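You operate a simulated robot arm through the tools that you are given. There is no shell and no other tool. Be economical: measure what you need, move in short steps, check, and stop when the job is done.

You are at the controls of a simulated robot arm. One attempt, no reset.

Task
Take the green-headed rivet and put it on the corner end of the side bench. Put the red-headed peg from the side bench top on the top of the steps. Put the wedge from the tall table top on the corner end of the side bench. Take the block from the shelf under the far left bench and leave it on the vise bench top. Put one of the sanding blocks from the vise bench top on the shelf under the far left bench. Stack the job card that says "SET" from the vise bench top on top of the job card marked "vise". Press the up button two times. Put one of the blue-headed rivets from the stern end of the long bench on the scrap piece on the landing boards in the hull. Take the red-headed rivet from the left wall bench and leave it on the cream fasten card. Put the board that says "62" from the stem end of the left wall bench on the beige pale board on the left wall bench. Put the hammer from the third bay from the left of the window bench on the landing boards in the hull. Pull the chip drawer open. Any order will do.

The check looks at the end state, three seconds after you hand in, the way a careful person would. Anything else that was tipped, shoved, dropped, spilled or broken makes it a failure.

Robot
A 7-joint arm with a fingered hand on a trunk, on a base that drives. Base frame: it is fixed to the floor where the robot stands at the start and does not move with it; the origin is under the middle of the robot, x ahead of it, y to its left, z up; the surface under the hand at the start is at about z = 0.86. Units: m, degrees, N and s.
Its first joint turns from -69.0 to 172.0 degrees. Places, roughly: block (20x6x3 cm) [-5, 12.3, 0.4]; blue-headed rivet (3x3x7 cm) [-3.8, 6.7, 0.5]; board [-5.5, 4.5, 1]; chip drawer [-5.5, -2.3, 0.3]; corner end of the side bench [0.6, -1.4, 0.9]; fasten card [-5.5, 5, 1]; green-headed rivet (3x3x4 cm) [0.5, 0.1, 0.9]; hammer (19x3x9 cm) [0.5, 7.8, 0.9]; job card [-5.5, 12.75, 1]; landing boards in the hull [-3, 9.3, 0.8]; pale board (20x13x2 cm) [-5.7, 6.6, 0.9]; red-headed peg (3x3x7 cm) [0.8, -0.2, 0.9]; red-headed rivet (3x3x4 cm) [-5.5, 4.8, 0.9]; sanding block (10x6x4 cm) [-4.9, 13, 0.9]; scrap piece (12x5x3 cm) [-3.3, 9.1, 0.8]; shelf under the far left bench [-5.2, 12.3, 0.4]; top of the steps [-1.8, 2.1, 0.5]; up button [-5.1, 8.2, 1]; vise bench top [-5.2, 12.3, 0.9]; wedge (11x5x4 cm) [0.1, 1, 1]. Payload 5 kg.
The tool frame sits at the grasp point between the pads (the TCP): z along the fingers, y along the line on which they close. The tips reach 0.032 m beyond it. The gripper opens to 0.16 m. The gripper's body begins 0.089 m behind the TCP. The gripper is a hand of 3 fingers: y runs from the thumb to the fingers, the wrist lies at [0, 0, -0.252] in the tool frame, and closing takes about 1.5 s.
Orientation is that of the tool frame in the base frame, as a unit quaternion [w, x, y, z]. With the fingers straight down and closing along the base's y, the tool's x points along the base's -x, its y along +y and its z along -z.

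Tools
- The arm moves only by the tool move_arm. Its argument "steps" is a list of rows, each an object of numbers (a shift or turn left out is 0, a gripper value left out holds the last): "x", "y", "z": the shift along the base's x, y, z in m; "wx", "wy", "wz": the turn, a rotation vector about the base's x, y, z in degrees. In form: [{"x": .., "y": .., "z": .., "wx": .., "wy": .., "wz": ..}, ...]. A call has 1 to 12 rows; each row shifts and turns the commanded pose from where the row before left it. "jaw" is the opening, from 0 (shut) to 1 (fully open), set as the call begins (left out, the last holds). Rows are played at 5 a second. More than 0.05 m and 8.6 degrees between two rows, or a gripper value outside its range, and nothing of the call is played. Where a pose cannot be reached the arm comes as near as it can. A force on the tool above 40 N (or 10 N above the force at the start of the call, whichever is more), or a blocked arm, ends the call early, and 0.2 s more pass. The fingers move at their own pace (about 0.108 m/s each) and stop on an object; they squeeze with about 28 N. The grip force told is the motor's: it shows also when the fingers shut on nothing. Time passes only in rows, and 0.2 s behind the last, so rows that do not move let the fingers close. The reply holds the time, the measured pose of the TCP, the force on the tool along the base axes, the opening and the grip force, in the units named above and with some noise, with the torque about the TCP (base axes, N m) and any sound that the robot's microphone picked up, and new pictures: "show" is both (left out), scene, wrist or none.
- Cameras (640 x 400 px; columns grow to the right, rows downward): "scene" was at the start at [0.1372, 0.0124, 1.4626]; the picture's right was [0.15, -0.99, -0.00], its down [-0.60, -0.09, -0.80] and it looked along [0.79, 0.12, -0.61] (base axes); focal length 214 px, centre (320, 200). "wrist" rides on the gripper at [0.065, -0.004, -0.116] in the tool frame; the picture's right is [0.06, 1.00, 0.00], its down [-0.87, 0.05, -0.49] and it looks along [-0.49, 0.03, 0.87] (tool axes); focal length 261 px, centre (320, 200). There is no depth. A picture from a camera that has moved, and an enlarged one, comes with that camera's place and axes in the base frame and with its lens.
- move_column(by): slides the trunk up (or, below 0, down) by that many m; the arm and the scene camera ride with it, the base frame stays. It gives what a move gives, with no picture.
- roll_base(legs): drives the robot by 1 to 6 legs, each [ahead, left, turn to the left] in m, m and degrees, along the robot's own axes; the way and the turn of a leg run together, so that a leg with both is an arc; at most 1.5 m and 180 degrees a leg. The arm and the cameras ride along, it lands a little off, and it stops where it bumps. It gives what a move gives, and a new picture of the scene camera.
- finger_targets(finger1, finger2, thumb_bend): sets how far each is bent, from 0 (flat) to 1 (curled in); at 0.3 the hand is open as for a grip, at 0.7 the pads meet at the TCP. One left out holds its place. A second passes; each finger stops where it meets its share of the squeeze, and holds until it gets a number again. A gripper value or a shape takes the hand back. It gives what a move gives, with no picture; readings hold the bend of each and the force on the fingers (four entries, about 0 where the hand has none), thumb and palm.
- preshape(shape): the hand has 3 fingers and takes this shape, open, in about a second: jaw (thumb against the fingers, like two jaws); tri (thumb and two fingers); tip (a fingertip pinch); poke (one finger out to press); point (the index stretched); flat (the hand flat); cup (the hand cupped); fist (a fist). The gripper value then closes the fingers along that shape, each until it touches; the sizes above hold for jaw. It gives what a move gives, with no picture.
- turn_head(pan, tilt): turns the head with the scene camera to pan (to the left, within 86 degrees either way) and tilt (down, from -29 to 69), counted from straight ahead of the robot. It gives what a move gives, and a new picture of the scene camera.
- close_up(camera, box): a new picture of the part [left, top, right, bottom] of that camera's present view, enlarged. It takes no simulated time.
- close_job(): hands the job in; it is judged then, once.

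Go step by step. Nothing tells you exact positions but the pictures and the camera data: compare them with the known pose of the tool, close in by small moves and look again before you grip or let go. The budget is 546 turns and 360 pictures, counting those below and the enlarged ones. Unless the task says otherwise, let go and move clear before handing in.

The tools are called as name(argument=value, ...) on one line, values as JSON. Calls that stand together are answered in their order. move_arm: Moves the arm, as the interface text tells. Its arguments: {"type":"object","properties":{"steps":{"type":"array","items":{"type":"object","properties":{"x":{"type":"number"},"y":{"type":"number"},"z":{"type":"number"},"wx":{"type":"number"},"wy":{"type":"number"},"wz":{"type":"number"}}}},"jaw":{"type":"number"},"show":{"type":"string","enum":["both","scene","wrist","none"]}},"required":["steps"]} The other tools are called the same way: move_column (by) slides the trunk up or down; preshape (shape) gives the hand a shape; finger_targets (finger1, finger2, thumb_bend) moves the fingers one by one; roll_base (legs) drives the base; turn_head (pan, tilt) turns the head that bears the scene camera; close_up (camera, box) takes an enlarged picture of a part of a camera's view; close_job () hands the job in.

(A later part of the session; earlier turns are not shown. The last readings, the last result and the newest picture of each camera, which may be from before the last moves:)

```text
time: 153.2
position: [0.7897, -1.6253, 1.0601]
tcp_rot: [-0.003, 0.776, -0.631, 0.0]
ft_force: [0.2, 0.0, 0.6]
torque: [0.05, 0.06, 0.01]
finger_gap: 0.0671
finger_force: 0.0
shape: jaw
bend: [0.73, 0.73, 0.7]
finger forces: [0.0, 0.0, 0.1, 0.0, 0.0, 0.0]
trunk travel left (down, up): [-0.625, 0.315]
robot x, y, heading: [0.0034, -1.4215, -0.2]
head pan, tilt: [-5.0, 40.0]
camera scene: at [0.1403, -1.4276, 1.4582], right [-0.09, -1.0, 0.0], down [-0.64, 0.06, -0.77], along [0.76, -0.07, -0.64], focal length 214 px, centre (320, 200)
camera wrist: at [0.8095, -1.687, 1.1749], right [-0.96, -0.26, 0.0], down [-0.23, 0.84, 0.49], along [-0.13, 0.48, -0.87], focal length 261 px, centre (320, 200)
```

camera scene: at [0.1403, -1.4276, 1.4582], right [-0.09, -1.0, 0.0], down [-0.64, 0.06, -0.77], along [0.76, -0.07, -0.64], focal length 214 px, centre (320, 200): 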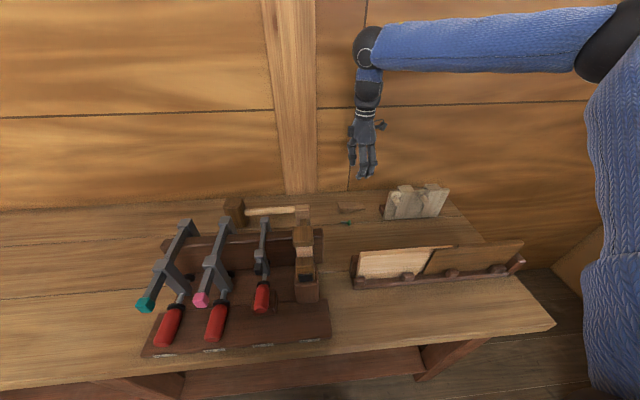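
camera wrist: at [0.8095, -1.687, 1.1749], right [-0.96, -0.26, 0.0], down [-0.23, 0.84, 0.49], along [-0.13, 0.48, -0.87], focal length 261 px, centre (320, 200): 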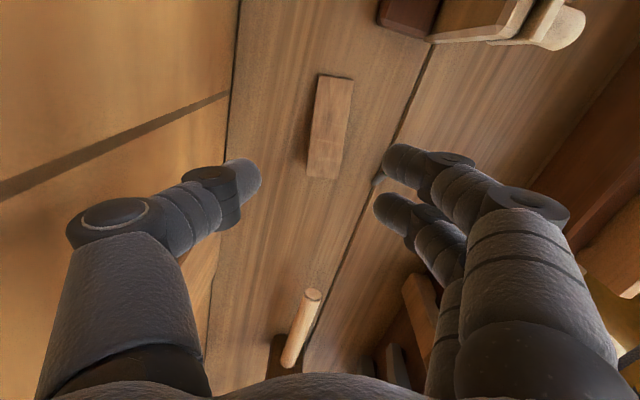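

Wedge and rivet both lie on the corner end. I retract and drive across the room towards the chip drawer.

move_arm(steps=[{"z": 0.05}, {"z": 0.05}, {"z": 0.05}, {"z": 0.05}, {"x": -0.05}, {"x": -0.05}, {"x": -0.05}, {"x": -0.05}, {"x": -0.05}], show="none")

roll_base(legs=[[-0.9, 0, 0], [0, 0, 180], [0, -1.5, 0], [1.5, 0, 0], [1.2, 0, 0]])

turn_head(pan=50, tilt=20)

```text
time: 155.2
position: [0.5384, -1.6232, 1.2657]
tcp_rot: [-0.002, 0.776, -0.631, 0.0]
ft_force: [0.0, 0.3, -0.3]
torque: [-0.01, -0.02, 0.04]
finger_gap: 0.0673
finger_force: 0.0
shape: jaw
bend: [0.73, 0.73, 0.7]
finger forces: [0.1, 0.0, 0.0, 0.1, 0.1, 0.1]
trunk travel left (down, up): [-0.625, 0.315]
robot x, y, heading: [0.003, -1.4194, -0.8]
head pan, tilt: [-5.0, 40.0]
```

```text
time: 187.0
position: [-4.139, 0.1535, 1.2653]
tcp_rot: [0.002, 0.608, 0.794, -0.002]
ft_force: [0.6, -0.1, 0.7]
torque: [0.0, -0.02, -0.03]
finger_gap: 0.0672
finger_force: 0.0
shape: jaw
bend: [0.73, 0.73, 0.7]
finger forces: [0.1, 0.1, 0.0, 0.0, 0.1, 0.0]
trunk travel left (down, up): [-0.625, 0.315]
robot x, y, heading: [-3.5861, -0.0208, -176.9]
head pan, tilt: [-5.0, 40.0]
camera scene: at [-3.7235, -0.0187, 1.4584], right [0.03, 1.0, 0.0], down [0.64, -0.02, -0.77], along [-0.77, 0.03, -0.64], focal length 214 px, centre (320, 200)
```

scene: 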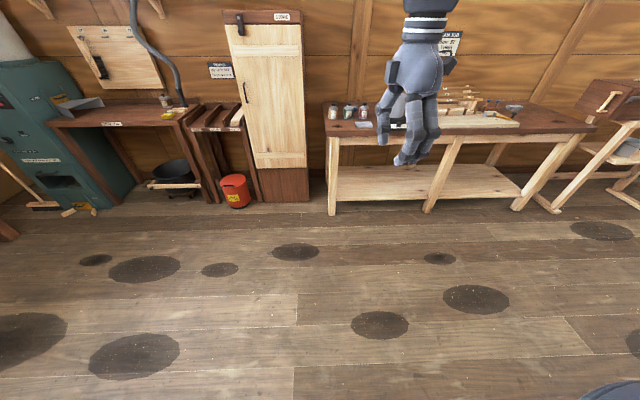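

```text
time: 188.2
position: [-4.1383, 0.1529, 1.265]
tcp_rot: [0.001, 0.608, 0.794, -0.002]
ft_force: [0.5, 0.6, 0.1]
torque: [-0.02, -0.01, -0.02]
finger_gap: 0.0672
finger_force: 0.1
shape: jaw
bend: [0.73, 0.73, 0.7]
finger forces: [0.1, 0.1, 0.0, 0.1, 0.0, 0.0]
trunk travel left (down, up): [-0.625, 0.315]
robot x, y, heading: [-3.5889, -0.0154, -177.2]
head pan, tilt: [50.0, 20.0]
camera scene: at [-3.6942, -0.096, 1.4899], right [-0.8, 0.6, 0.0], down [0.21, 0.27, -0.94], along [-0.57, -0.75, -0.34], focal length 214 px, centre (320, 200)
```

scene: 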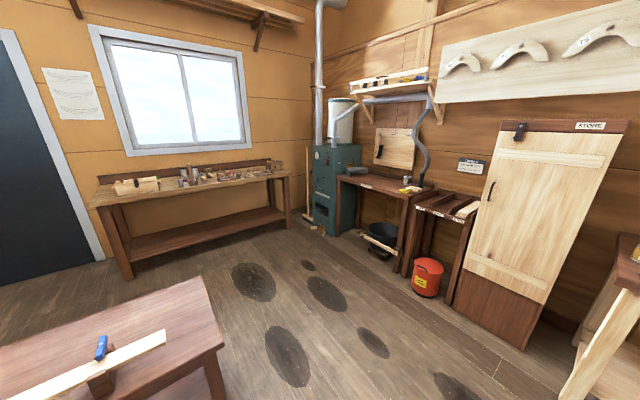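

close_up(camera="scene", box=[290, 130, 490, 300])

```text
2.35 times, centred on (390, 215) of scene
camera zoom: at [-3.6942, -0.096, 1.4899], right [-0.8, 0.6, 0.0], down [0.21, 0.27, -0.94], along [-0.57, -0.75, -0.34], focal length 505 px, centre (155, 165)
```

zoom: 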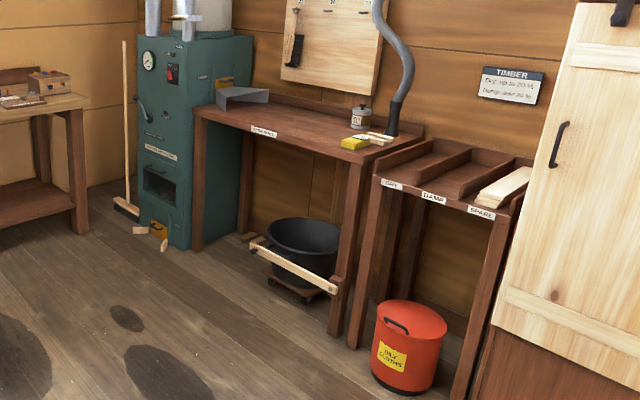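

The green machine in the corner at about (-5.45, -2.3) has a low opening or drawer on its +x face. I drive in front of it.

roll_base(legs=[[0.9, 0, -3], [0, 1.5, 0], [0, 0.75, 0]])

turn_head(pan=0, tilt=45)

```text
time: 203.6
position: [-4.9738, -2.0974, 1.2656]
tcp_rot: [0.0, 0.614, 0.79, -0.001]
ft_force: [1.1, -0.3, 0.2]
torque: [0.02, -0.01, 0.01]
finger_gap: 0.0673
finger_force: 0.0
shape: jaw
bend: [0.73, 0.73, 0.7]
finger forces: [0.1, 0.0, 0.0, 0.0, 0.1, 0.0]
trunk travel left (down, up): [-0.625, 0.315]
robot x, y, heading: [-4.4278, -2.2762, -177.6]
head pan, tilt: [50.0, 20.0]
camera scene: at [-4.5323, -2.3517, 1.4899], right [-0.79, 0.61, 0.0], down [0.21, 0.27, -0.94], along [-0.57, -0.74, -0.34], focal length 214 px, centre (320, 200)
```

scene: 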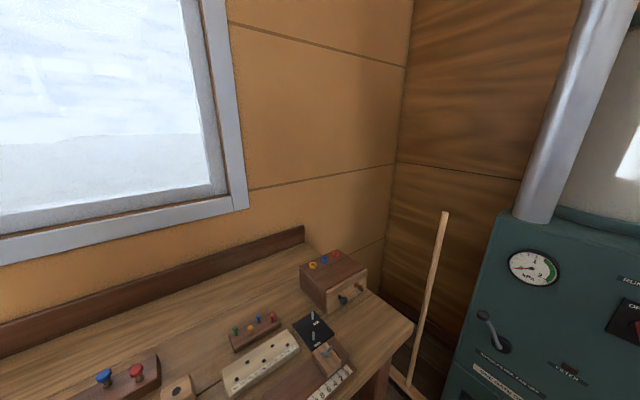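

```text
time: 204.8
position: [-4.9735, -2.0969, 1.264]
tcp_rot: [0.001, 0.614, 0.79, -0.001]
ft_force: [0.7, 0.8, -0.6]
torque: [-0.05, 0.01, -0.01]
finger_gap: 0.0669
finger_force: 0.0
shape: jaw
bend: [0.73, 0.73, 0.7]
finger forces: [0.0, 0.0, 0.0, 0.0, 0.0, 0.0]
trunk travel left (down, up): [-0.625, 0.315]
robot x, y, heading: [-4.424, -2.2712, -177.7]
head pan, tilt: [0.0, 45.0]
camera scene: at [-4.5567, -2.2806, 1.4513], right [-0.04, 1.0, 0.0], down [0.71, 0.03, -0.71], along [-0.71, -0.03, -0.71], focal length 214 px, centre (320, 200)
```

scene: 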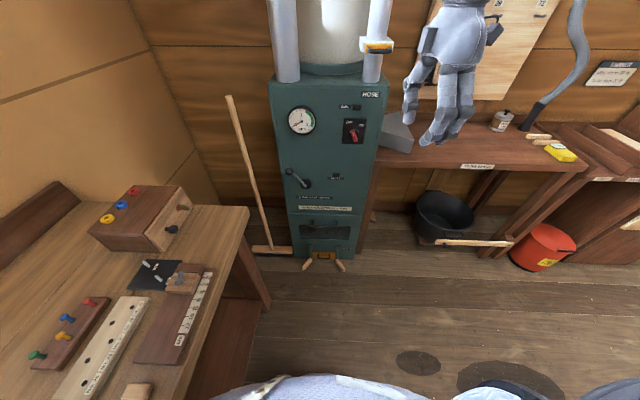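

close_up(camera="scene", box=[265, 160, 385, 280])

```text
3.33 times, centred on (325, 220) of scene
camera zoom: at [-4.5567, -2.2806, 1.4513], right [-0.04, 1.0, 0.0], down [0.71, 0.03, -0.71], along [-0.71, -0.03, -0.71], focal length 715 px, centre (303, 133)
```

zoom: 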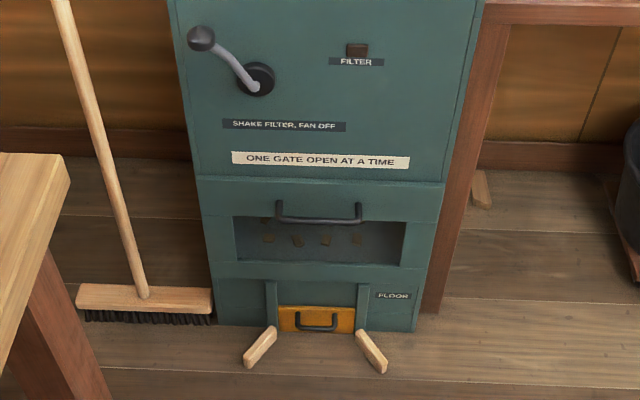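

The chip drawer has a horizontal bar handle at about (-5.35, y -2.36..-2.21, z 0.445). I turn the hand to point at the machine (-x), closing vertically.

move_arm(steps=[{"wz": -7.2, "y": -0.015}, {"wz": -7.1, "y": -0.015}, {"wy": 8.5, "x": -0.022, "y": -0.015, "z": -0.02}, {"wy": 8.5, "x": -0.022, "y": -0.015, "z": -0.02}, {"wy": 8.5, "x": -0.022, "y": -0.015, "z": -0.02}, {"wy": 8.5, "x": -0.022, "y": -0.015, "z": -0.02}, {"wy": 8.5, "x": -0.022, "y": -0.015, "z": -0.02}, {"wy": 8.5, "x": -0.022, "y": -0.015, "z": -0.02}, {"wy": 8.5, "x": -0.022, "y": -0.015, "z": -0.02}, {"wy": 8.5, "x": -0.022, "y": -0.015, "z": -0.02}, {"wy": 8.5, "x": -0.022, "y": -0.015, "z": -0.02}, {"wy": 8.5, "x": -0.022, "y": -0.015, "z": -0.02}], jaw=0.6)

```text
time: 207.4
position: [-5.2031, -2.2855, 1.0995]
tcp_rot: [-0.457, 0.542, 0.536, -0.459]
ft_force: [1.3, -5.2, -1.7]
torque: [0.07, 0.23, -0.42]
finger_gap: 0.0959
finger_force: 0.0
shape: jaw
bend: [0.71, 0.71, 0.7]
finger forces: [0.0, 0.0, 0.0, 0.1, 0.1, 0.0]
out of reach, approached as far as the arm can: row 12
trunk travel left (down, up): [-0.625, 0.315]
robot x, y, heading: [-4.426, -2.2736, -177.7]
head pan, tilt: [0.0, 45.0]
camera scene: at [-4.5565, -2.2831, 1.4512], right [-0.04, 1.0, 0.0], down [0.71, 0.03, -0.71], along [-0.71, -0.03, -0.71], focal length 214 px, centre (320, 200)
camera wrist: at [-5.088, -2.2199, 1.1206], right [0.16, 0.05, -0.99], down [0.49, -0.87, 0.03], along [-0.86, -0.49, -0.17], focal length 261 px, centre (320, 200)
```

scene: 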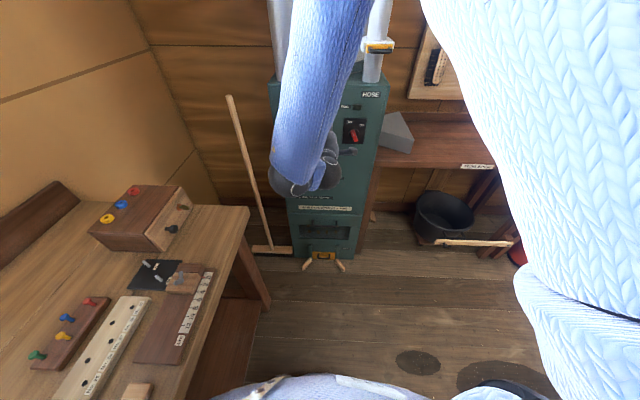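
wrist: 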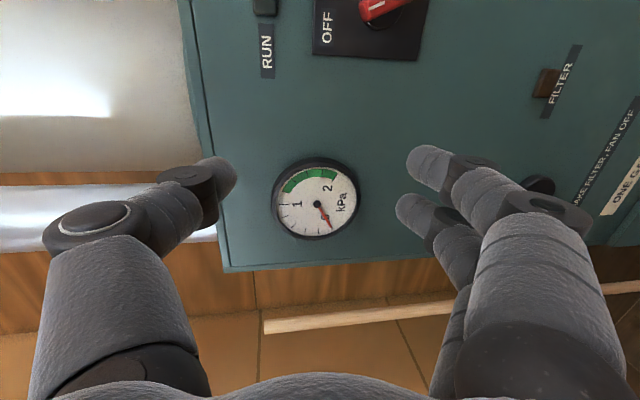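

move_column(by=-0.4)

move_column(by=-0.21)

move_arm(steps=[{}])

```text
time: 211.2
position: [-5.2013, -2.2886, 0.698]
tcp_rot: [-0.458, 0.538, 0.539, -0.459]
ft_force: [0.0, 0.6, -0.4]
torque: [0.0, 0.02, 0.04]
finger_gap: 0.0955
finger_force: 0.0
shape: jaw
bend: [0.71, 0.71, 0.7]
finger forces: [0.0, 0.0, 0.0, 0.1, 0.1, 0.0]
trunk travel left (down, up): [-0.225, 0.715]
robot x, y, heading: [-4.4261, -2.2743, -177.3]
head pan, tilt: [0.0, 45.0]
```

```text
time: 213.4
position: [-5.2015, -2.2882, 0.4865]
tcp_rot: [-0.458, 0.539, 0.538, -0.458]
ft_force: [-1.0, 0.8, 0.6]
torque: [0.02, 0.01, 0.03]
finger_gap: 0.0959
finger_force: 0.0
shape: jaw
bend: [0.71, 0.71, 0.7]
finger forces: [0.0, 0.0, 0.0, 0.0, 0.1, 0.1]
trunk travel left (down, up): [-0.015, 0.925]
robot x, y, heading: [-4.426, -2.2747, -177.5]
head pan, tilt: [0.0, 45.0]
```

```text
time: 213.8
position: [-5.2, -2.2892, 0.4874]
tcp_rot: [-0.458, 0.539, 0.538, -0.459]
ft_force: [-0.4, 0.0, -0.6]
torque: [-0.01, 0.0, 0.02]
finger_gap: 0.0957
finger_force: 0.0
shape: jaw
bend: [0.71, 0.71, 0.7]
finger forces: [0.0, 0.1, 0.1, 0.0, 0.0, 0.1]
trunk travel left (down, up): [-0.015, 0.925]
robot x, y, heading: [-4.4266, -2.2751, -177.7]
head pan, tilt: [0.0, 45.0]
camera scene: at [-4.5566, -2.2809, 0.8412], right [-0.04, 1.0, 0.0], down [0.71, 0.03, -0.71], along [-0.71, -0.03, -0.71], focal length 214 px, centre (320, 200)
camera wrist: at [-5.0862, -2.2224, 0.5092], right [0.16, 0.06, -0.98], down [0.5, -0.87, 0.03], along [-0.85, -0.49, -0.17], focal length 261 px, centre (320, 200)
```

scene: 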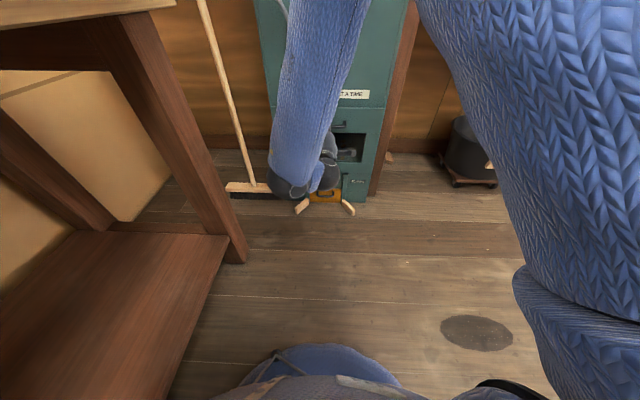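
wrist: 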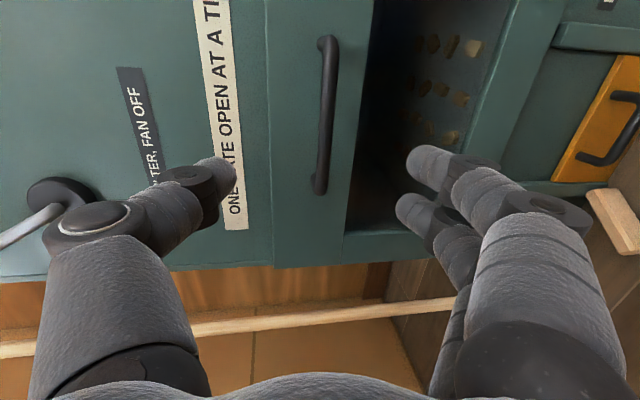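

The handle lies right between thumb and fingers. I advance 0.135 m and align the height.

move_arm(steps=[{"x": -0.035, "z": -0.01}, {"x": -0.035, "z": -0.01}, {"x": -0.035, "z": -0.008}, {}], show="wrist")

```text
time: 214.8
position: [-5.3062, -2.2891, 0.4595]
tcp_rot: [-0.458, 0.538, 0.54, -0.457]
ft_force: [-0.5, 0.3, -0.1]
torque: [0.01, 0.0, 0.0]
finger_gap: 0.0955
finger_force: 0.0
shape: jaw
bend: [0.71, 0.71, 0.7]
finger forces: [0.0, 0.0, 0.0, 0.0, 0.0, 0.1]
trunk travel left (down, up): [-0.015, 0.925]
robot x, y, heading: [-4.4239, -2.2746, -177.7]
head pan, tilt: [0.0, 45.0]
camera wrist: at [-5.1918, -2.2216, 0.4816], right [0.16, 0.06, -0.98], down [0.5, -0.87, 0.03], along [-0.85, -0.49, -0.17], focal length 261 px, centre (320, 200)
```

wrist: 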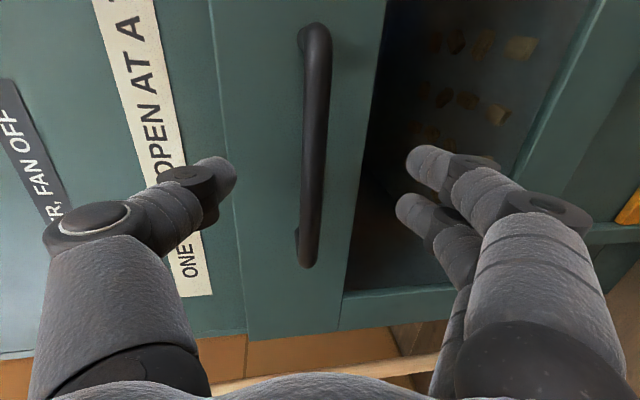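

move_arm(steps=[{"x": -0.025, "z": 0.003}, {}], show="none")

move_arm(steps=[{}, {}, {}, {}, {}], jaw=0, show="wrist")

```text
time: 215.4
position: [-5.3309, -2.2878, 0.4628]
tcp_rot: [-0.457, 0.539, 0.54, -0.458]
ft_force: [-0.5, 1.4, 0.0]
torque: [-0.01, 0.03, 0.06]
finger_gap: 0.0959
finger_force: 0.1
shape: jaw
bend: [0.71, 0.71, 0.7]
finger forces: [0.0, 0.1, 0.0, 0.0, 0.4, 0.1]
trunk travel left (down, up): [-0.015, 0.925]
robot x, y, heading: [-4.4277, -2.2773, -177.4]
head pan, tilt: [0.0, 45.0]
```

```text
time: 216.7
position: [-5.3299, -2.2892, 0.4628]
tcp_rot: [-0.458, 0.538, 0.54, -0.458]
ft_force: [-3.9, 0.7, 0.7]
torque: [0.04, 1.25, 0.03]
finger_gap: 0.0312
finger_force: 28.1
shape: jaw
bend: [0.66, 0.66, 0.7]
finger forces: [11.8, 11.8, 0.0, 0.1, 24.7, 0.0]
trunk travel left (down, up): [-0.015, 0.925]
robot x, y, heading: [-4.4247, -2.2749, -177.7]
head pan, tilt: [0.0, 45.0]
camera wrist: at [-5.2169, -2.2218, 0.4852], right [0.16, 0.06, -0.99], down [0.5, -0.87, 0.03], along [-0.85, -0.49, -0.17], focal length 261 px, centre (320, 200)
```

wrist: 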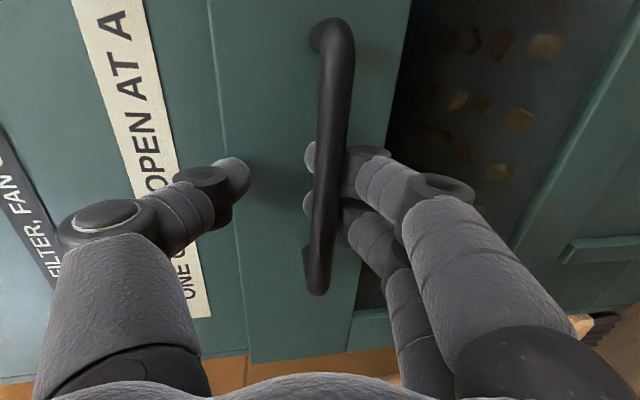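

The fingers have hooked behind the bar. I pull towards +x in small rows.

move_arm(steps=[{"x": 0.02}, {"x": 0.02}, {"x": 0.02}, {"x": 0.02}, {}], show="wrist")

```text
time: 217.8
position: [-5.2496, -2.29, 0.4622]
tcp_rot: [-0.457, 0.538, 0.539, -0.459]
ft_force: [4.6, 10.8, 0.6]
torque: [-0.09, 1.55, -0.09]
finger_gap: 0.031
finger_force: 28.1
shape: jaw
bend: [0.66, 0.66, 0.7]
finger forces: [11.5, 11.5, 0.0, 0.0, 28.0, 0.0]
trunk travel left (down, up): [-0.015, 0.925]
robot x, y, heading: [-4.4233, -2.2722, -177.8]
head pan, tilt: [0.0, 45.0]
camera wrist: at [-5.1359, -2.2224, 0.485], right [0.16, 0.06, -0.98], down [0.5, -0.87, 0.03], along [-0.85, -0.49, -0.17], focal length 261 px, centre (320, 200)
```

wrist: 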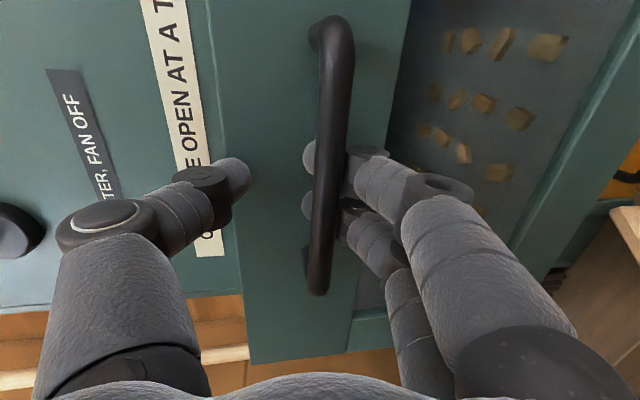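

move_arm(steps=[{"x": 0.02}, {"x": 0.02}, {"x": 0.02}, {"x": 0.02}, {"x": 0.02}, {}], show="none")

roll_base(legs=[[-0.06, 0, 0]])

```text
time: 218.7
position: [-5.2002, -2.2922, 0.4718]
tcp_rot: [-0.455, 0.542, 0.542, -0.453]
ft_force: [1.2, 4.0, -14.2]
torque: [0.83, 1.7, 0.48]
finger_gap: 0.0267
finger_force: 28.6
shape: jaw
bend: [0.64, 0.64, 0.7]
finger forces: [19.2, 18.8, 0.0, 0.1, 37.2, 0.1]
out of reach, approached as far as the arm can: row 2, 3, 4
trunk travel left (down, up): [-0.015, 0.925]
robot x, y, heading: [-4.4271, -2.2763, -177.7]
head pan, tilt: [0.0, 45.0]
stopped in row 4: the force on the tool passed its limit at 44 N (the readings are from after the stop); the commanded pose is now the measured one
```

```text
time: 219.6
position: [-5.1407, -2.2933, 0.4705]
tcp_rot: [-0.454, 0.543, 0.542, -0.454]
ft_force: [-3.6, -3.7, -19.7]
torque: [0.52, 1.28, 0.41]
finger_gap: 0.0265
finger_force: 27.7
shape: jaw
bend: [0.64, 0.64, 0.7]
finger forces: [19.8, 19.7, 0.1, 0.1, 30.1, 0.0]
trunk travel left (down, up): [-0.015, 0.925]
robot x, y, heading: [-4.3686, -2.2726, -177.5]
head pan, tilt: [0.0, 45.0]
camera scene: at [-4.4986, -2.2785, 0.841], right [-0.04, 1.0, 0.0], down [0.71, 0.03, -0.71], along [-0.71, -0.03, -0.71], focal length 214 px, centre (320, 200)
```

scene: 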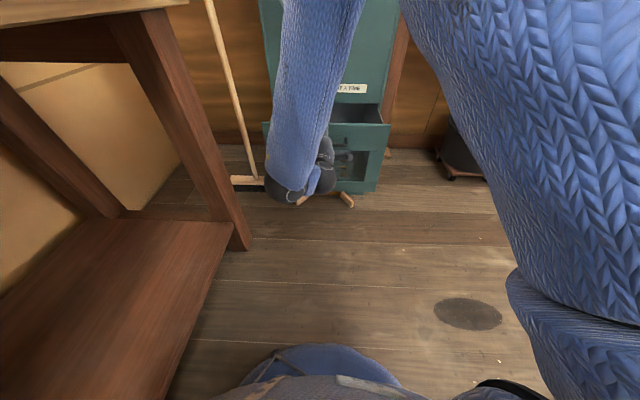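

move_arm(steps=[{"z": -0.007}, {}], show="none")

roll_base(legs=[[-0.05, 0, 0]])

```text
time: 220.2
position: [-5.1422, -2.294, 0.4671]
tcp_rot: [-0.454, 0.543, 0.543, -0.452]
ft_force: [0.3, 5.2, 1.6]
torque: [0.2, 2.46, 0.1]
finger_gap: 0.0284
finger_force: 27.9
shape: jaw
bend: [0.64, 0.64, 0.7]
finger forces: [17.8, 17.8, 0.0, 0.0, 41.2, 0.0]
trunk travel left (down, up): [-0.015, 0.925]
robot x, y, heading: [-4.3683, -2.2723, -177.5]
head pan, tilt: [0.0, 45.0]
```

```text
time: 221.2
position: [-5.0905, -2.293, 0.4676]
tcp_rot: [-0.453, 0.543, 0.544, -0.452]
ft_force: [-3.9, -7.4, -1.0]
torque: [0.54, 2.23, 0.43]
finger_gap: 0.0283
finger_force: 28.3
shape: jaw
bend: [0.64, 0.64, 0.7]
finger forces: [18.3, 18.6, 0.0, 0.0, 40.8, 0.0]
trunk travel left (down, up): [-0.015, 0.925]
robot x, y, heading: [-4.3178, -2.2714, -177.6]
head pan, tilt: [0.0, 45.0]
camera scene: at [-4.4466, -2.2766, 0.8412], right [-0.04, 1.0, 0.0], down [0.71, 0.03, -0.71], along [-0.71, -0.03, -0.71], focal length 214 px, centre (320, 200)
```

scene: 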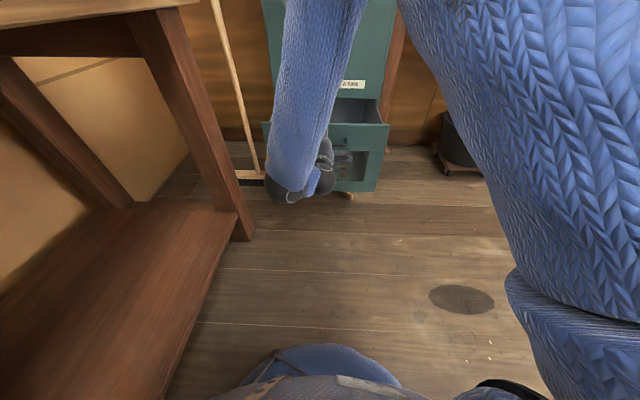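

The drawer is about 24 cm open. I release and back away.

move_arm(steps=[{}, {}, {}, {}, {}], jaw=0.6, show="wrist")

```text
time: 222.4
position: [-5.0903, -2.2939, 0.467]
tcp_rot: [-0.453, 0.544, 0.543, -0.453]
ft_force: [-0.3, 0.0, 0.3]
torque: [0.02, -0.01, 0.0]
finger_gap: 0.0955
finger_force: 0.1
shape: jaw
bend: [0.71, 0.71, 0.7]
finger forces: [0.0, 0.1, 0.0, 0.0, 0.0, 0.0]
trunk travel left (down, up): [-0.015, 0.925]
robot x, y, heading: [-4.314, -2.2744, -177.8]
head pan, tilt: [0.0, 45.0]
camera wrist: at [-4.9761, -2.2265, 0.4914], right [0.18, 0.06, -0.98], down [0.49, -0.87, 0.04], along [-0.85, -0.49, -0.19], focal length 261 px, centre (320, 200)
```

wrist: 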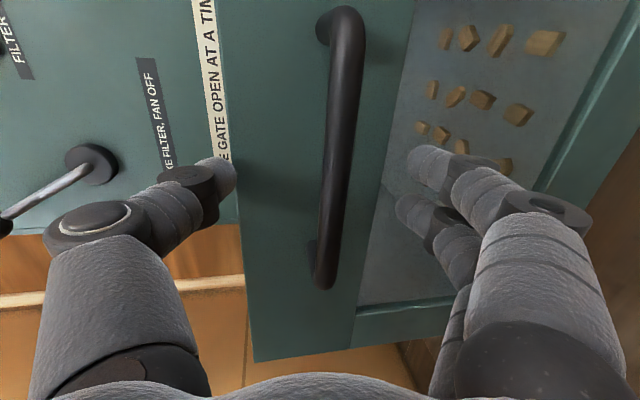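

roll_base(legs=[[-0.3, 0, 0]])

move_column(by=0.4)

move_column(by=0.21)

move_arm(steps=[{"wy": -8.3, "x": 0.015, "z": 0.02}, {"wy": -8.3, "x": 0.015, "z": 0.02}, {"wy": -8.3, "x": 0.015, "z": 0.02}, {"wy": -8.3, "x": 0.015, "z": 0.02}, {"wy": -8.3, "x": 0.015, "z": 0.02}, {"wy": -8.3, "x": 0.015, "z": 0.02}, {"wy": -8.3, "x": 0.015, "z": 0.02}, {"wy": -8.3, "x": 0.015, "z": 0.02}, {"wy": -8.3, "x": 0.015, "z": 0.02}, {"wy": -5.3, "x": 0.015, "z": 0.02}, {}], show="scene")

```text
time: 224.4
position: [-4.7846, -2.2802, 0.4672]
tcp_rot: [-0.453, 0.543, 0.543, -0.453]
ft_force: [-0.3, 0.2, 0.5]
torque: [0.02, 0.01, -0.02]
finger_gap: 0.0958
finger_force: 0.1
shape: jaw
bend: [0.71, 0.71, 0.7]
finger forces: [0.1, 0.0, 0.0, 0.0, 0.1, 0.1]
trunk travel left (down, up): [-0.015, 0.925]
robot x, y, heading: [-4.0116, -2.2588, -177.8]
head pan, tilt: [0.0, 45.0]
camera scene: at [-4.1399, -2.2637, 0.8412], right [-0.04, 1.0, 0.0], down [0.71, 0.03, -0.71], along [-0.71, -0.03, -0.71], focal length 214 px, centre (320, 200)
```

scene: 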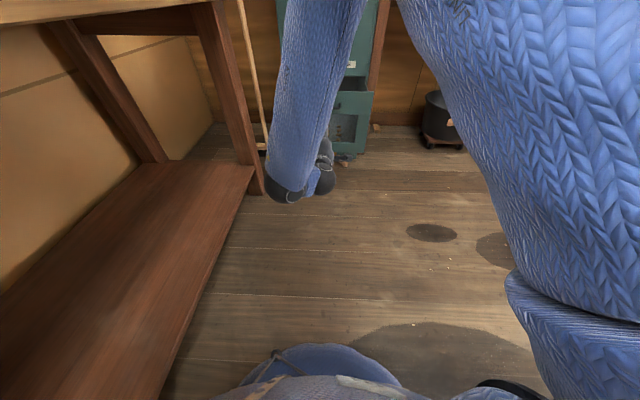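

```text
time: 228.3
position: [-4.7835, -2.2796, 0.867]
tcp_rot: [-0.453, 0.544, 0.543, -0.453]
ft_force: [0.0, 0.0, -0.5]
torque: [-0.02, 0.0, -0.03]
finger_gap: 0.0957
finger_force: 0.0
shape: jaw
bend: [0.71, 0.71, 0.7]
finger forces: [0.0, 0.1, 0.0, 0.0, 0.0, 0.0]
trunk travel left (down, up): [-0.415, 0.525]
robot x, y, heading: [-4.0139, -2.257, -177.6]
head pan, tilt: [0.0, 45.0]
```

```text
time: 230.5
position: [-4.7829, -2.2797, 1.0757]
tcp_rot: [-0.453, 0.543, 0.542, -0.453]
ft_force: [0.1, -0.2, -0.5]
torque: [0.0, -0.04, 0.02]
finger_gap: 0.0959
finger_force: 0.0
shape: jaw
bend: [0.71, 0.71, 0.7]
finger forces: [0.0, 0.1, 0.1, 0.0, 0.1, 0.0]
trunk travel left (down, up): [-0.625, 0.315]
robot x, y, heading: [-4.0145, -2.2599, -177.8]
head pan, tilt: [0.0, 45.0]
```

```text
time: 232.9
position: [-4.6326, -2.2784, 1.2766]
tcp_rot: [0.004, 0.707, 0.707, 0.003]
ft_force: [0.2, 0.0, 0.6]
torque: [0.02, -0.02, 0.0]
finger_gap: 0.0964
finger_force: 0.0
shape: jaw
bend: [0.71, 0.71, 0.7]
finger forces: [0.0, 0.0, 0.0, 0.0, 0.1, 0.1]
trunk travel left (down, up): [-0.625, 0.315]
robot x, y, heading: [-4.0069, -2.2591, -177.7]
head pan, tilt: [0.0, 45.0]
camera scene: at [-4.1408, -2.2633, 1.4511], right [-0.04, 1.0, 0.0], down [0.71, 0.03, -0.71], along [-0.71, -0.03, -0.71], focal length 214 px, centre (320, 200)
```

scene: 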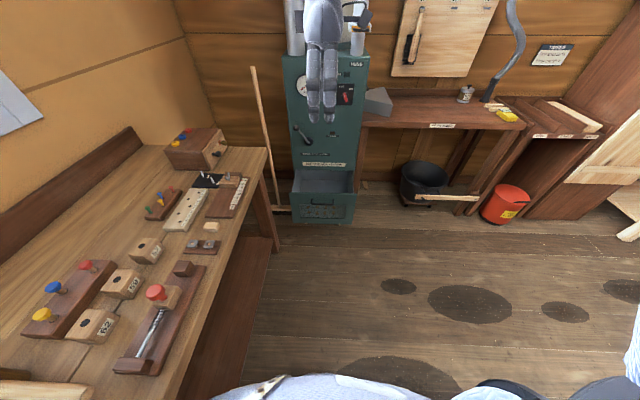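

The drawer is clearly open. Now I drive along the left wall towards the left wall bench at y≈4.8.

roll_base(legs=[[0.38, 0, -2.3], [0, -1.5, 0], [0, -1.5, 0], [0, -1.5, 0]])

turn_head(pan=-60, tilt=25)

```text
time: 256.8
position: [-5.0309, 2.3171, 1.2771]
tcp_rot: [0.003, 0.72, 0.694, 0.003]
ft_force: [0.2, -0.5, 0.3]
torque: [0.0, 0.0, 0.05]
finger_gap: 0.0959
finger_force: 0.1
shape: jaw
bend: [0.71, 0.71, 0.7]
finger forces: [0.0, 0.0, 0.0, 0.0, 0.0, 0.0]
trunk travel left (down, up): [-0.625, 0.315]
robot x, y, heading: [-4.4036, 2.315, -179.7]
head pan, tilt: [0.0, 45.0]
camera scene: at [-4.5375, 2.312, 1.4512], right [0.0, 1.0, 0.0], down [0.71, 0.0, -0.71], along [-0.71, 0.0, -0.71], focal length 214 px, centre (320, 200)
```

scene: 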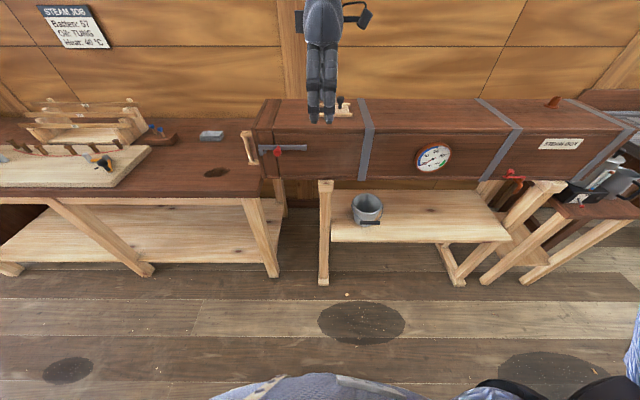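

```text
time: 258.1
position: [-5.0295, 2.3154, 1.278]
tcp_rot: [0.003, 0.719, 0.695, 0.002]
ft_force: [0.4, 0.1, 0.1]
torque: [0.01, 0.01, 0.05]
finger_gap: 0.0962
finger_force: 0.0
shape: jaw
bend: [0.71, 0.71, 0.7]
finger forces: [0.1, 0.1, 0.1, 0.0, 0.0, 0.1]
trunk travel left (down, up): [-0.625, 0.315]
robot x, y, heading: [-4.4091, 2.3123, -179.6]
head pan, tilt: [-60.0, 25.0]
camera scene: at [-4.5026, 2.3916, 1.4818], right [0.86, 0.5, 0.0], down [0.21, -0.37, -0.91], along [-0.46, 0.78, -0.42], focal length 214 px, centre (320, 200)
```

scene: 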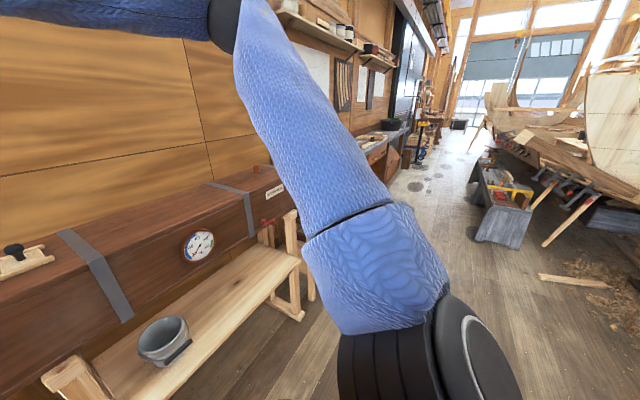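

roll_base(legs=[[0.05, -1.3, 0], [0, -1.0, -0.4]])

turn_head(pan=0, tilt=35)

```text
time: 269.5
position: [-5.1099, 4.6181, 1.2779]
tcp_rot: [0.002, 0.713, 0.701, 0.002]
ft_force: [-1.1, 0.7, -0.2]
torque: [0.0, 0.03, 0.02]
finger_gap: 0.0962
finger_force: 0.0
shape: jaw
bend: [0.71, 0.71, 0.7]
finger forces: [0.0, 0.0, 0.0, 0.1, 0.0, 0.0]
trunk travel left (down, up): [-0.625, 0.315]
robot x, y, heading: [-4.4819, 4.6269, -178.3]
head pan, tilt: [-60.0, 25.0]
camera scene: at [-4.583, 4.7066, 1.4818], right [0.85, 0.52, 0.0], down [0.22, -0.36, -0.91], along [-0.47, 0.77, -0.42], focal length 214 px, centre (320, 200)
```

scene: 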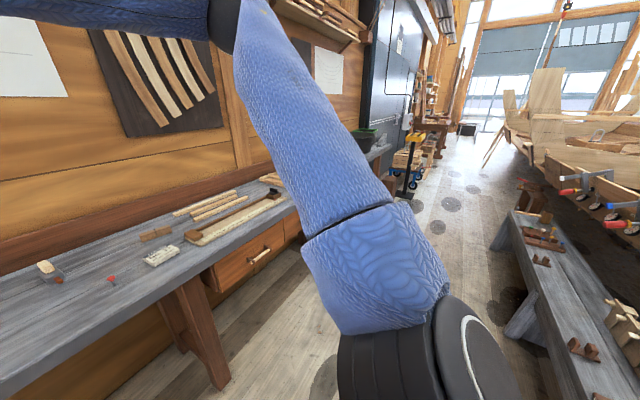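

```text
time: 270.8
position: [-5.109, 4.6193, 1.2775]
tcp_rot: [0.003, 0.713, 0.702, 0.003]
ft_force: [-0.4, 0.1, 0.6]
torque: [-0.01, 0.03, -0.01]
finger_gap: 0.096
finger_force: 0.0
shape: jaw
bend: [0.71, 0.71, 0.7]
finger forces: [0.0, 0.0, 0.0, 0.0, 0.1, 0.1]
trunk travel left (down, up): [-0.625, 0.315]
robot x, y, heading: [-4.4871, 4.6255, -178.6]
head pan, tilt: [0.0, 35.0]
camera scene: at [-4.623, 4.6253, 1.4661], right [-0.02, 1.0, 0.0], down [0.57, 0.01, -0.82], along [-0.82, -0.02, -0.57], focal length 214 px, centre (320, 200)
```

scene: 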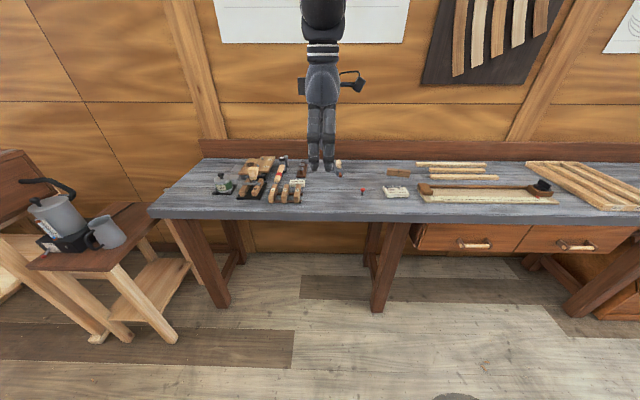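

close_up(camera="scene", box=[190, 140, 430, 220])

close_up(camera="scene", box=[200, 150, 320, 210])

```text
2.67 times, centred on (310, 180) of scene
camera zoom: at [-4.623, 4.6253, 1.4661], right [-0.02, 1.0, 0.0], down [0.57, 0.01, -0.82], along [-0.82, -0.02, -0.57], focal length 572 px, centre (347, 253)
```

zoom: 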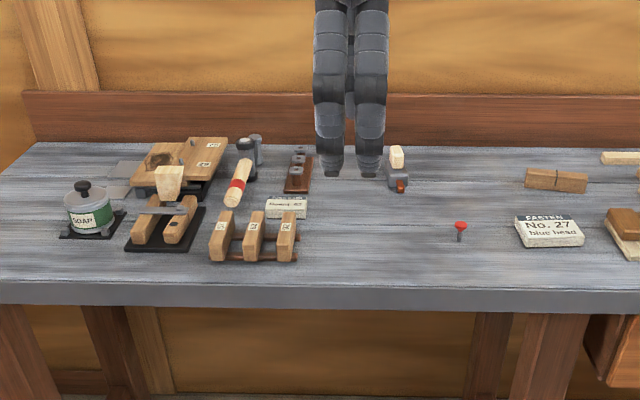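

```text
5.33 times, centred on (260, 180) of scene
camera zoom: at [-4.623, 4.6253, 1.4661], right [-0.02, 1.0, 0.0], down [0.57, 0.01, -0.82], along [-0.82, -0.02, -0.57], focal length 1144 px, centre (640, 307)
```

zoom: 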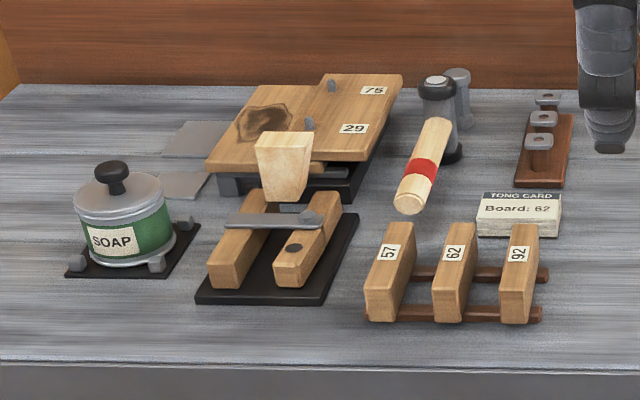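

I see the red rivet at about (-5.51, 4.81), the fasten card at (-5.55, 4.99) and three standing boards 57/62/92 near (-5.47, 4.44). I move closer.

roll_base(legs=[[0.2, -0.15, -1.5]])

turn_head(pan=0, tilt=40)

```text
time: 272.6
position: [-5.315, 4.7841, 1.2766]
tcp_rot: [0.002, 0.722, 0.692, 0.002]
ft_force: [-0.2, 0.6, -0.5]
torque: [-0.03, -0.06, -0.02]
finger_gap: 0.0962
finger_force: 0.0
shape: jaw
bend: [0.71, 0.71, 0.7]
finger forces: [0.0, 0.1, 0.0, 0.0, 0.0, 0.1]
trunk travel left (down, up): [-0.625, 0.315]
robot x, y, heading: [-4.6919, 4.7752, 180.0]
head pan, tilt: [0.0, 35.0]
camera scene: at [-4.8291, 4.7785, 1.4659], right [0.0, 1.0, 0.0], down [0.57, 0.0, -0.82], along [-0.82, 0.0, -0.57], focal length 214 px, centre (320, 200)
```

scene: 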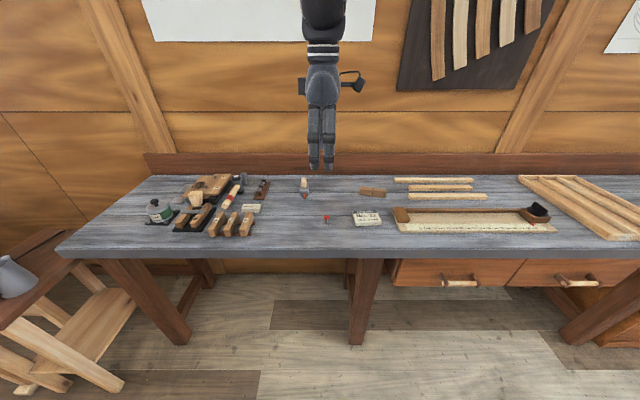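

```text
time: 273.2
position: [-5.3134, 4.7834, 1.2769]
tcp_rot: [0.003, 0.722, 0.692, 0.002]
ft_force: [0.2, 0.8, 0.2]
torque: [0.04, 0.02, -0.02]
finger_gap: 0.0962
finger_force: 0.0
shape: jaw
bend: [0.71, 0.71, 0.7]
finger forces: [0.1, 0.0, 0.1, 0.0, 0.0, 0.1]
trunk travel left (down, up): [-0.625, 0.315]
robot x, y, heading: [-4.6914, 4.7763, 179.8]
head pan, tilt: [0.0, 40.0]
camera scene: at [-4.8246, 4.7774, 1.4585], right [0.0, 1.0, 0.0], down [0.64, 0.0, -0.77], along [-0.77, 0.0, -0.64], focal length 214 px, centre (320, 200)
```

scene: 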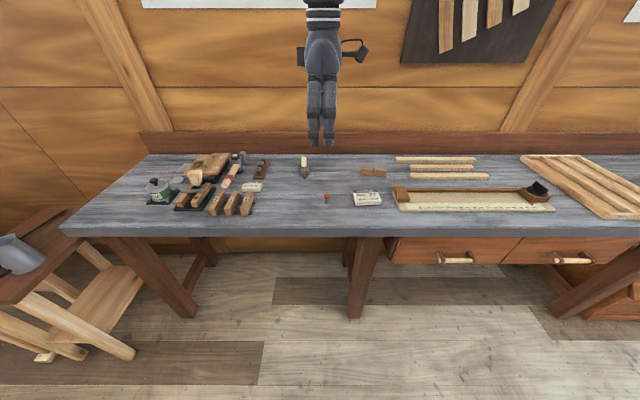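

move_arm(steps=[{"x": -0.044, "y": 0.004}, {"x": -0.044, "y": 0.004}, {"x": -0.044, "y": 0.004}, {"x": -0.044, "y": 0.004}, {"x": -0.035, "z": -0.03}, {"z": -0.05}, {"z": -0.05}, {"z": -0.05}, {"z": -0.04}, {}], jaw=0.5, show="wrist")

```text
time: 275.4
position: [-5.5226, 4.7999, 1.0595]
tcp_rot: [0.002, 0.722, 0.692, 0.002]
ft_force: [-0.4, 0.5, 0.0]
torque: [0.0, 0.0, -0.01]
finger_gap: 0.0806
finger_force: 0.0
shape: jaw
bend: [0.72, 0.72, 0.7]
finger forces: [0.0, 0.0, 0.0, 0.0, 0.0, 0.1]
trunk travel left (down, up): [-0.625, 0.315]
robot x, y, heading: [-4.6928, 4.7789, 180.2]
head pan, tilt: [0.0, 40.0]
camera wrist: at [-5.524, 4.8656, 1.1744], right [1.0, 0.02, 0.01], down [0.02, -0.87, 0.49], along [0.02, -0.49, -0.87], focal length 261 px, centre (320, 200)
```

wrist: 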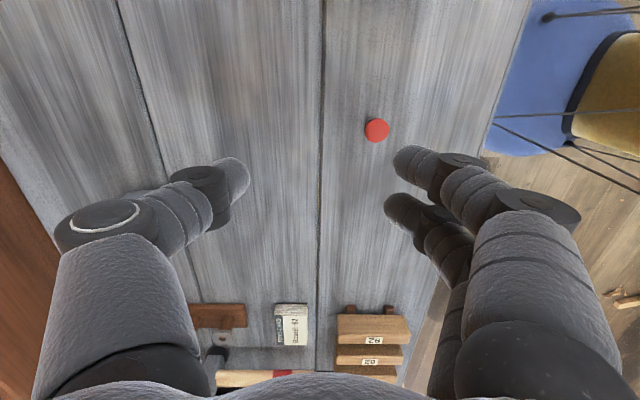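

move_arm(steps=[{"x": 0.045, "y": 0.003}, {"x": 0.009, "z": -0.03}, {"z": -0.03}, {}], show="wrist")

```text
time: 276.4
position: [-5.471, 4.8045, 0.9979]
tcp_rot: [0.002, 0.721, 0.692, 0.003]
ft_force: [0.7, 0.3, -0.3]
torque: [0.02, 0.02, -0.01]
finger_gap: 0.0805
finger_force: 0.0
shape: jaw
bend: [0.72, 0.72, 0.7]
finger forces: [0.0, 0.0, 0.0, 0.0, 0.1, 0.1]
trunk travel left (down, up): [-0.625, 0.315]
robot x, y, heading: [-4.6905, 4.7758, 180.2]
head pan, tilt: [0.0, 40.0]
camera wrist: at [-5.4724, 4.8698, 1.1118], right [1.0, 0.02, 0.01], down [0.01, -0.87, 0.49], along [0.02, -0.49, -0.87], focal length 261 px, centre (320, 200)
```

wrist: 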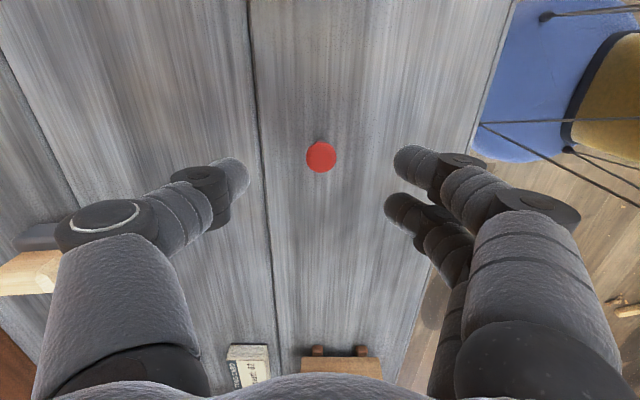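

move_arm(steps=[{"x": 0.002, "z": -0.03}, {"z": -0.014}, {}], show="wrist")

move_arm(steps=[{}, {}, {}, {}, {}], jaw=0, show="wrist")

```text
time: 277.2
position: [-5.4709, 4.803, 0.9535]
tcp_rot: [0.002, 0.722, 0.692, 0.002]
ft_force: [0.2, 0.6, 0.7]
torque: [0.01, -0.02, -0.03]
finger_gap: 0.0806
finger_force: 0.1
shape: jaw
bend: [0.72, 0.72, 0.7]
finger forces: [0.1, 0.0, 0.0, 0.1, 0.0, 0.0]
trunk travel left (down, up): [-0.625, 0.315]
robot x, y, heading: [-4.6899, 4.7748, 179.8]
head pan, tilt: [0.0, 40.0]
camera wrist: at [-5.4721, 4.8695, 1.0685], right [1.0, 0.02, 0.01], down [0.01, -0.87, 0.49], along [0.02, -0.49, -0.87], focal length 261 px, centre (320, 200)
```

wrist: 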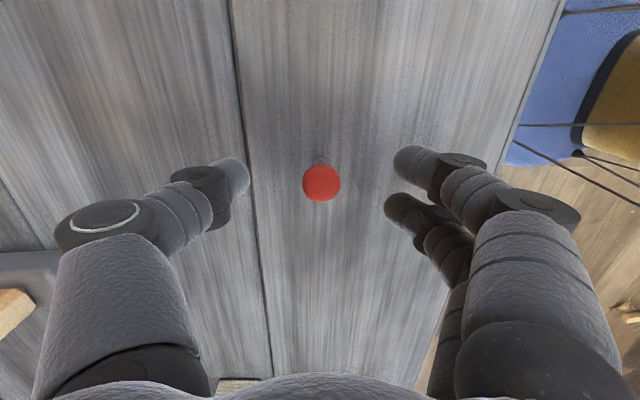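

```text
time: 278.4
position: [-5.4718, 4.8032, 0.9534]
tcp_rot: [0.003, 0.722, 0.692, 0.002]
ft_force: [-0.1, -0.1, 0.0]
torque: [0.0, 0.01, -0.02]
finger_gap: 0.009
finger_force: 28.2
shape: jaw
bend: [0.71, 0.71, 0.7]
finger forces: [12.1, 13.5, 0.1, 0.1, 24.7, 0.1]
trunk travel left (down, up): [-0.625, 0.315]
robot x, y, heading: [-4.6922, 4.7779, 179.9]
head pan, tilt: [0.0, 40.0]
camera wrist: at [-5.4721, 4.8695, 1.0688], right [1.0, 0.02, 0.01], down [0.01, -0.87, 0.49], along [0.02, -0.49, -0.87], focal length 261 px, centre (320, 200)
```

wrist: 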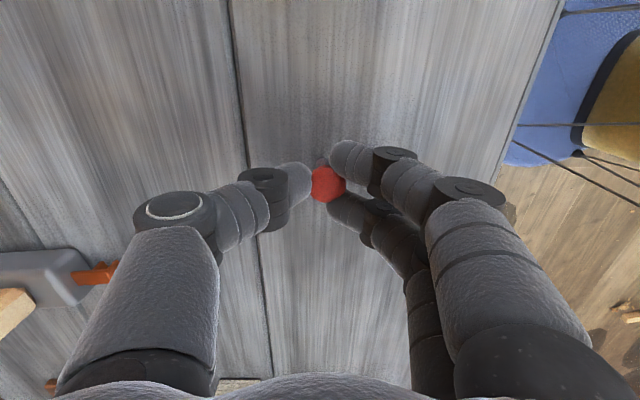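

Head gripped. I lift and move over the fasten card.

move_arm(steps=[{"z": 0.04}, {"z": 0.05}, {"y": 0.04}, {"y": 0.04}, {"y": 0.04}, {"y": 0.04, "x": -0.01}, {}], show="both")

```text
time: 280.1
position: [-5.4795, 4.9639, 1.0444]
tcp_rot: [0.002, 0.722, 0.692, 0.003]
ft_force: [0.6, -1.2, -0.4]
torque: [0.02, -0.01, 0.03]
finger_gap: 0.0091
finger_force: 28.0
shape: jaw
bend: [0.71, 0.71, 0.7]
finger forces: [12.2, 13.5, 0.0, 0.0, 24.6, 0.0]
trunk travel left (down, up): [-0.625, 0.315]
robot x, y, heading: [-4.6871, 4.7755, 180.3]
head pan, tilt: [0.0, 40.0]
camera scene: at [-4.8249, 4.7769, 1.4585], right [0.0, 1.0, 0.0], down [0.64, 0.0, -0.77], along [-0.77, 0.0, -0.64], focal length 214 px, centre (320, 200)
camera wrist: at [-5.4801, 5.0307, 1.1604], right [1.0, 0.02, 0.01], down [0.02, -0.87, 0.49], along [0.02, -0.49, -0.87], focal length 261 px, centre (320, 200)
```

scene: 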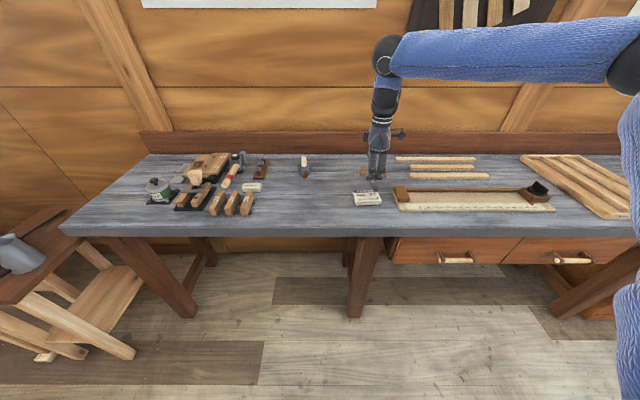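
wrist: 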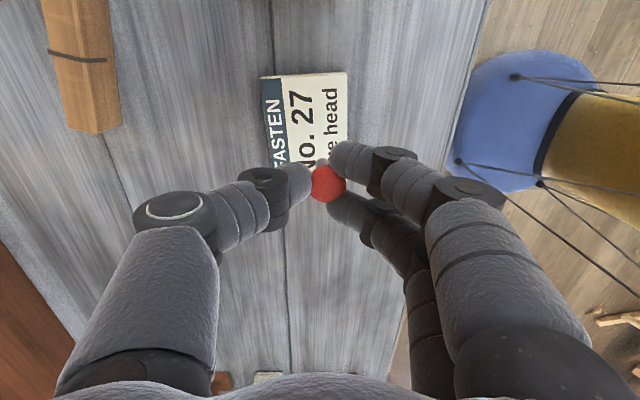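

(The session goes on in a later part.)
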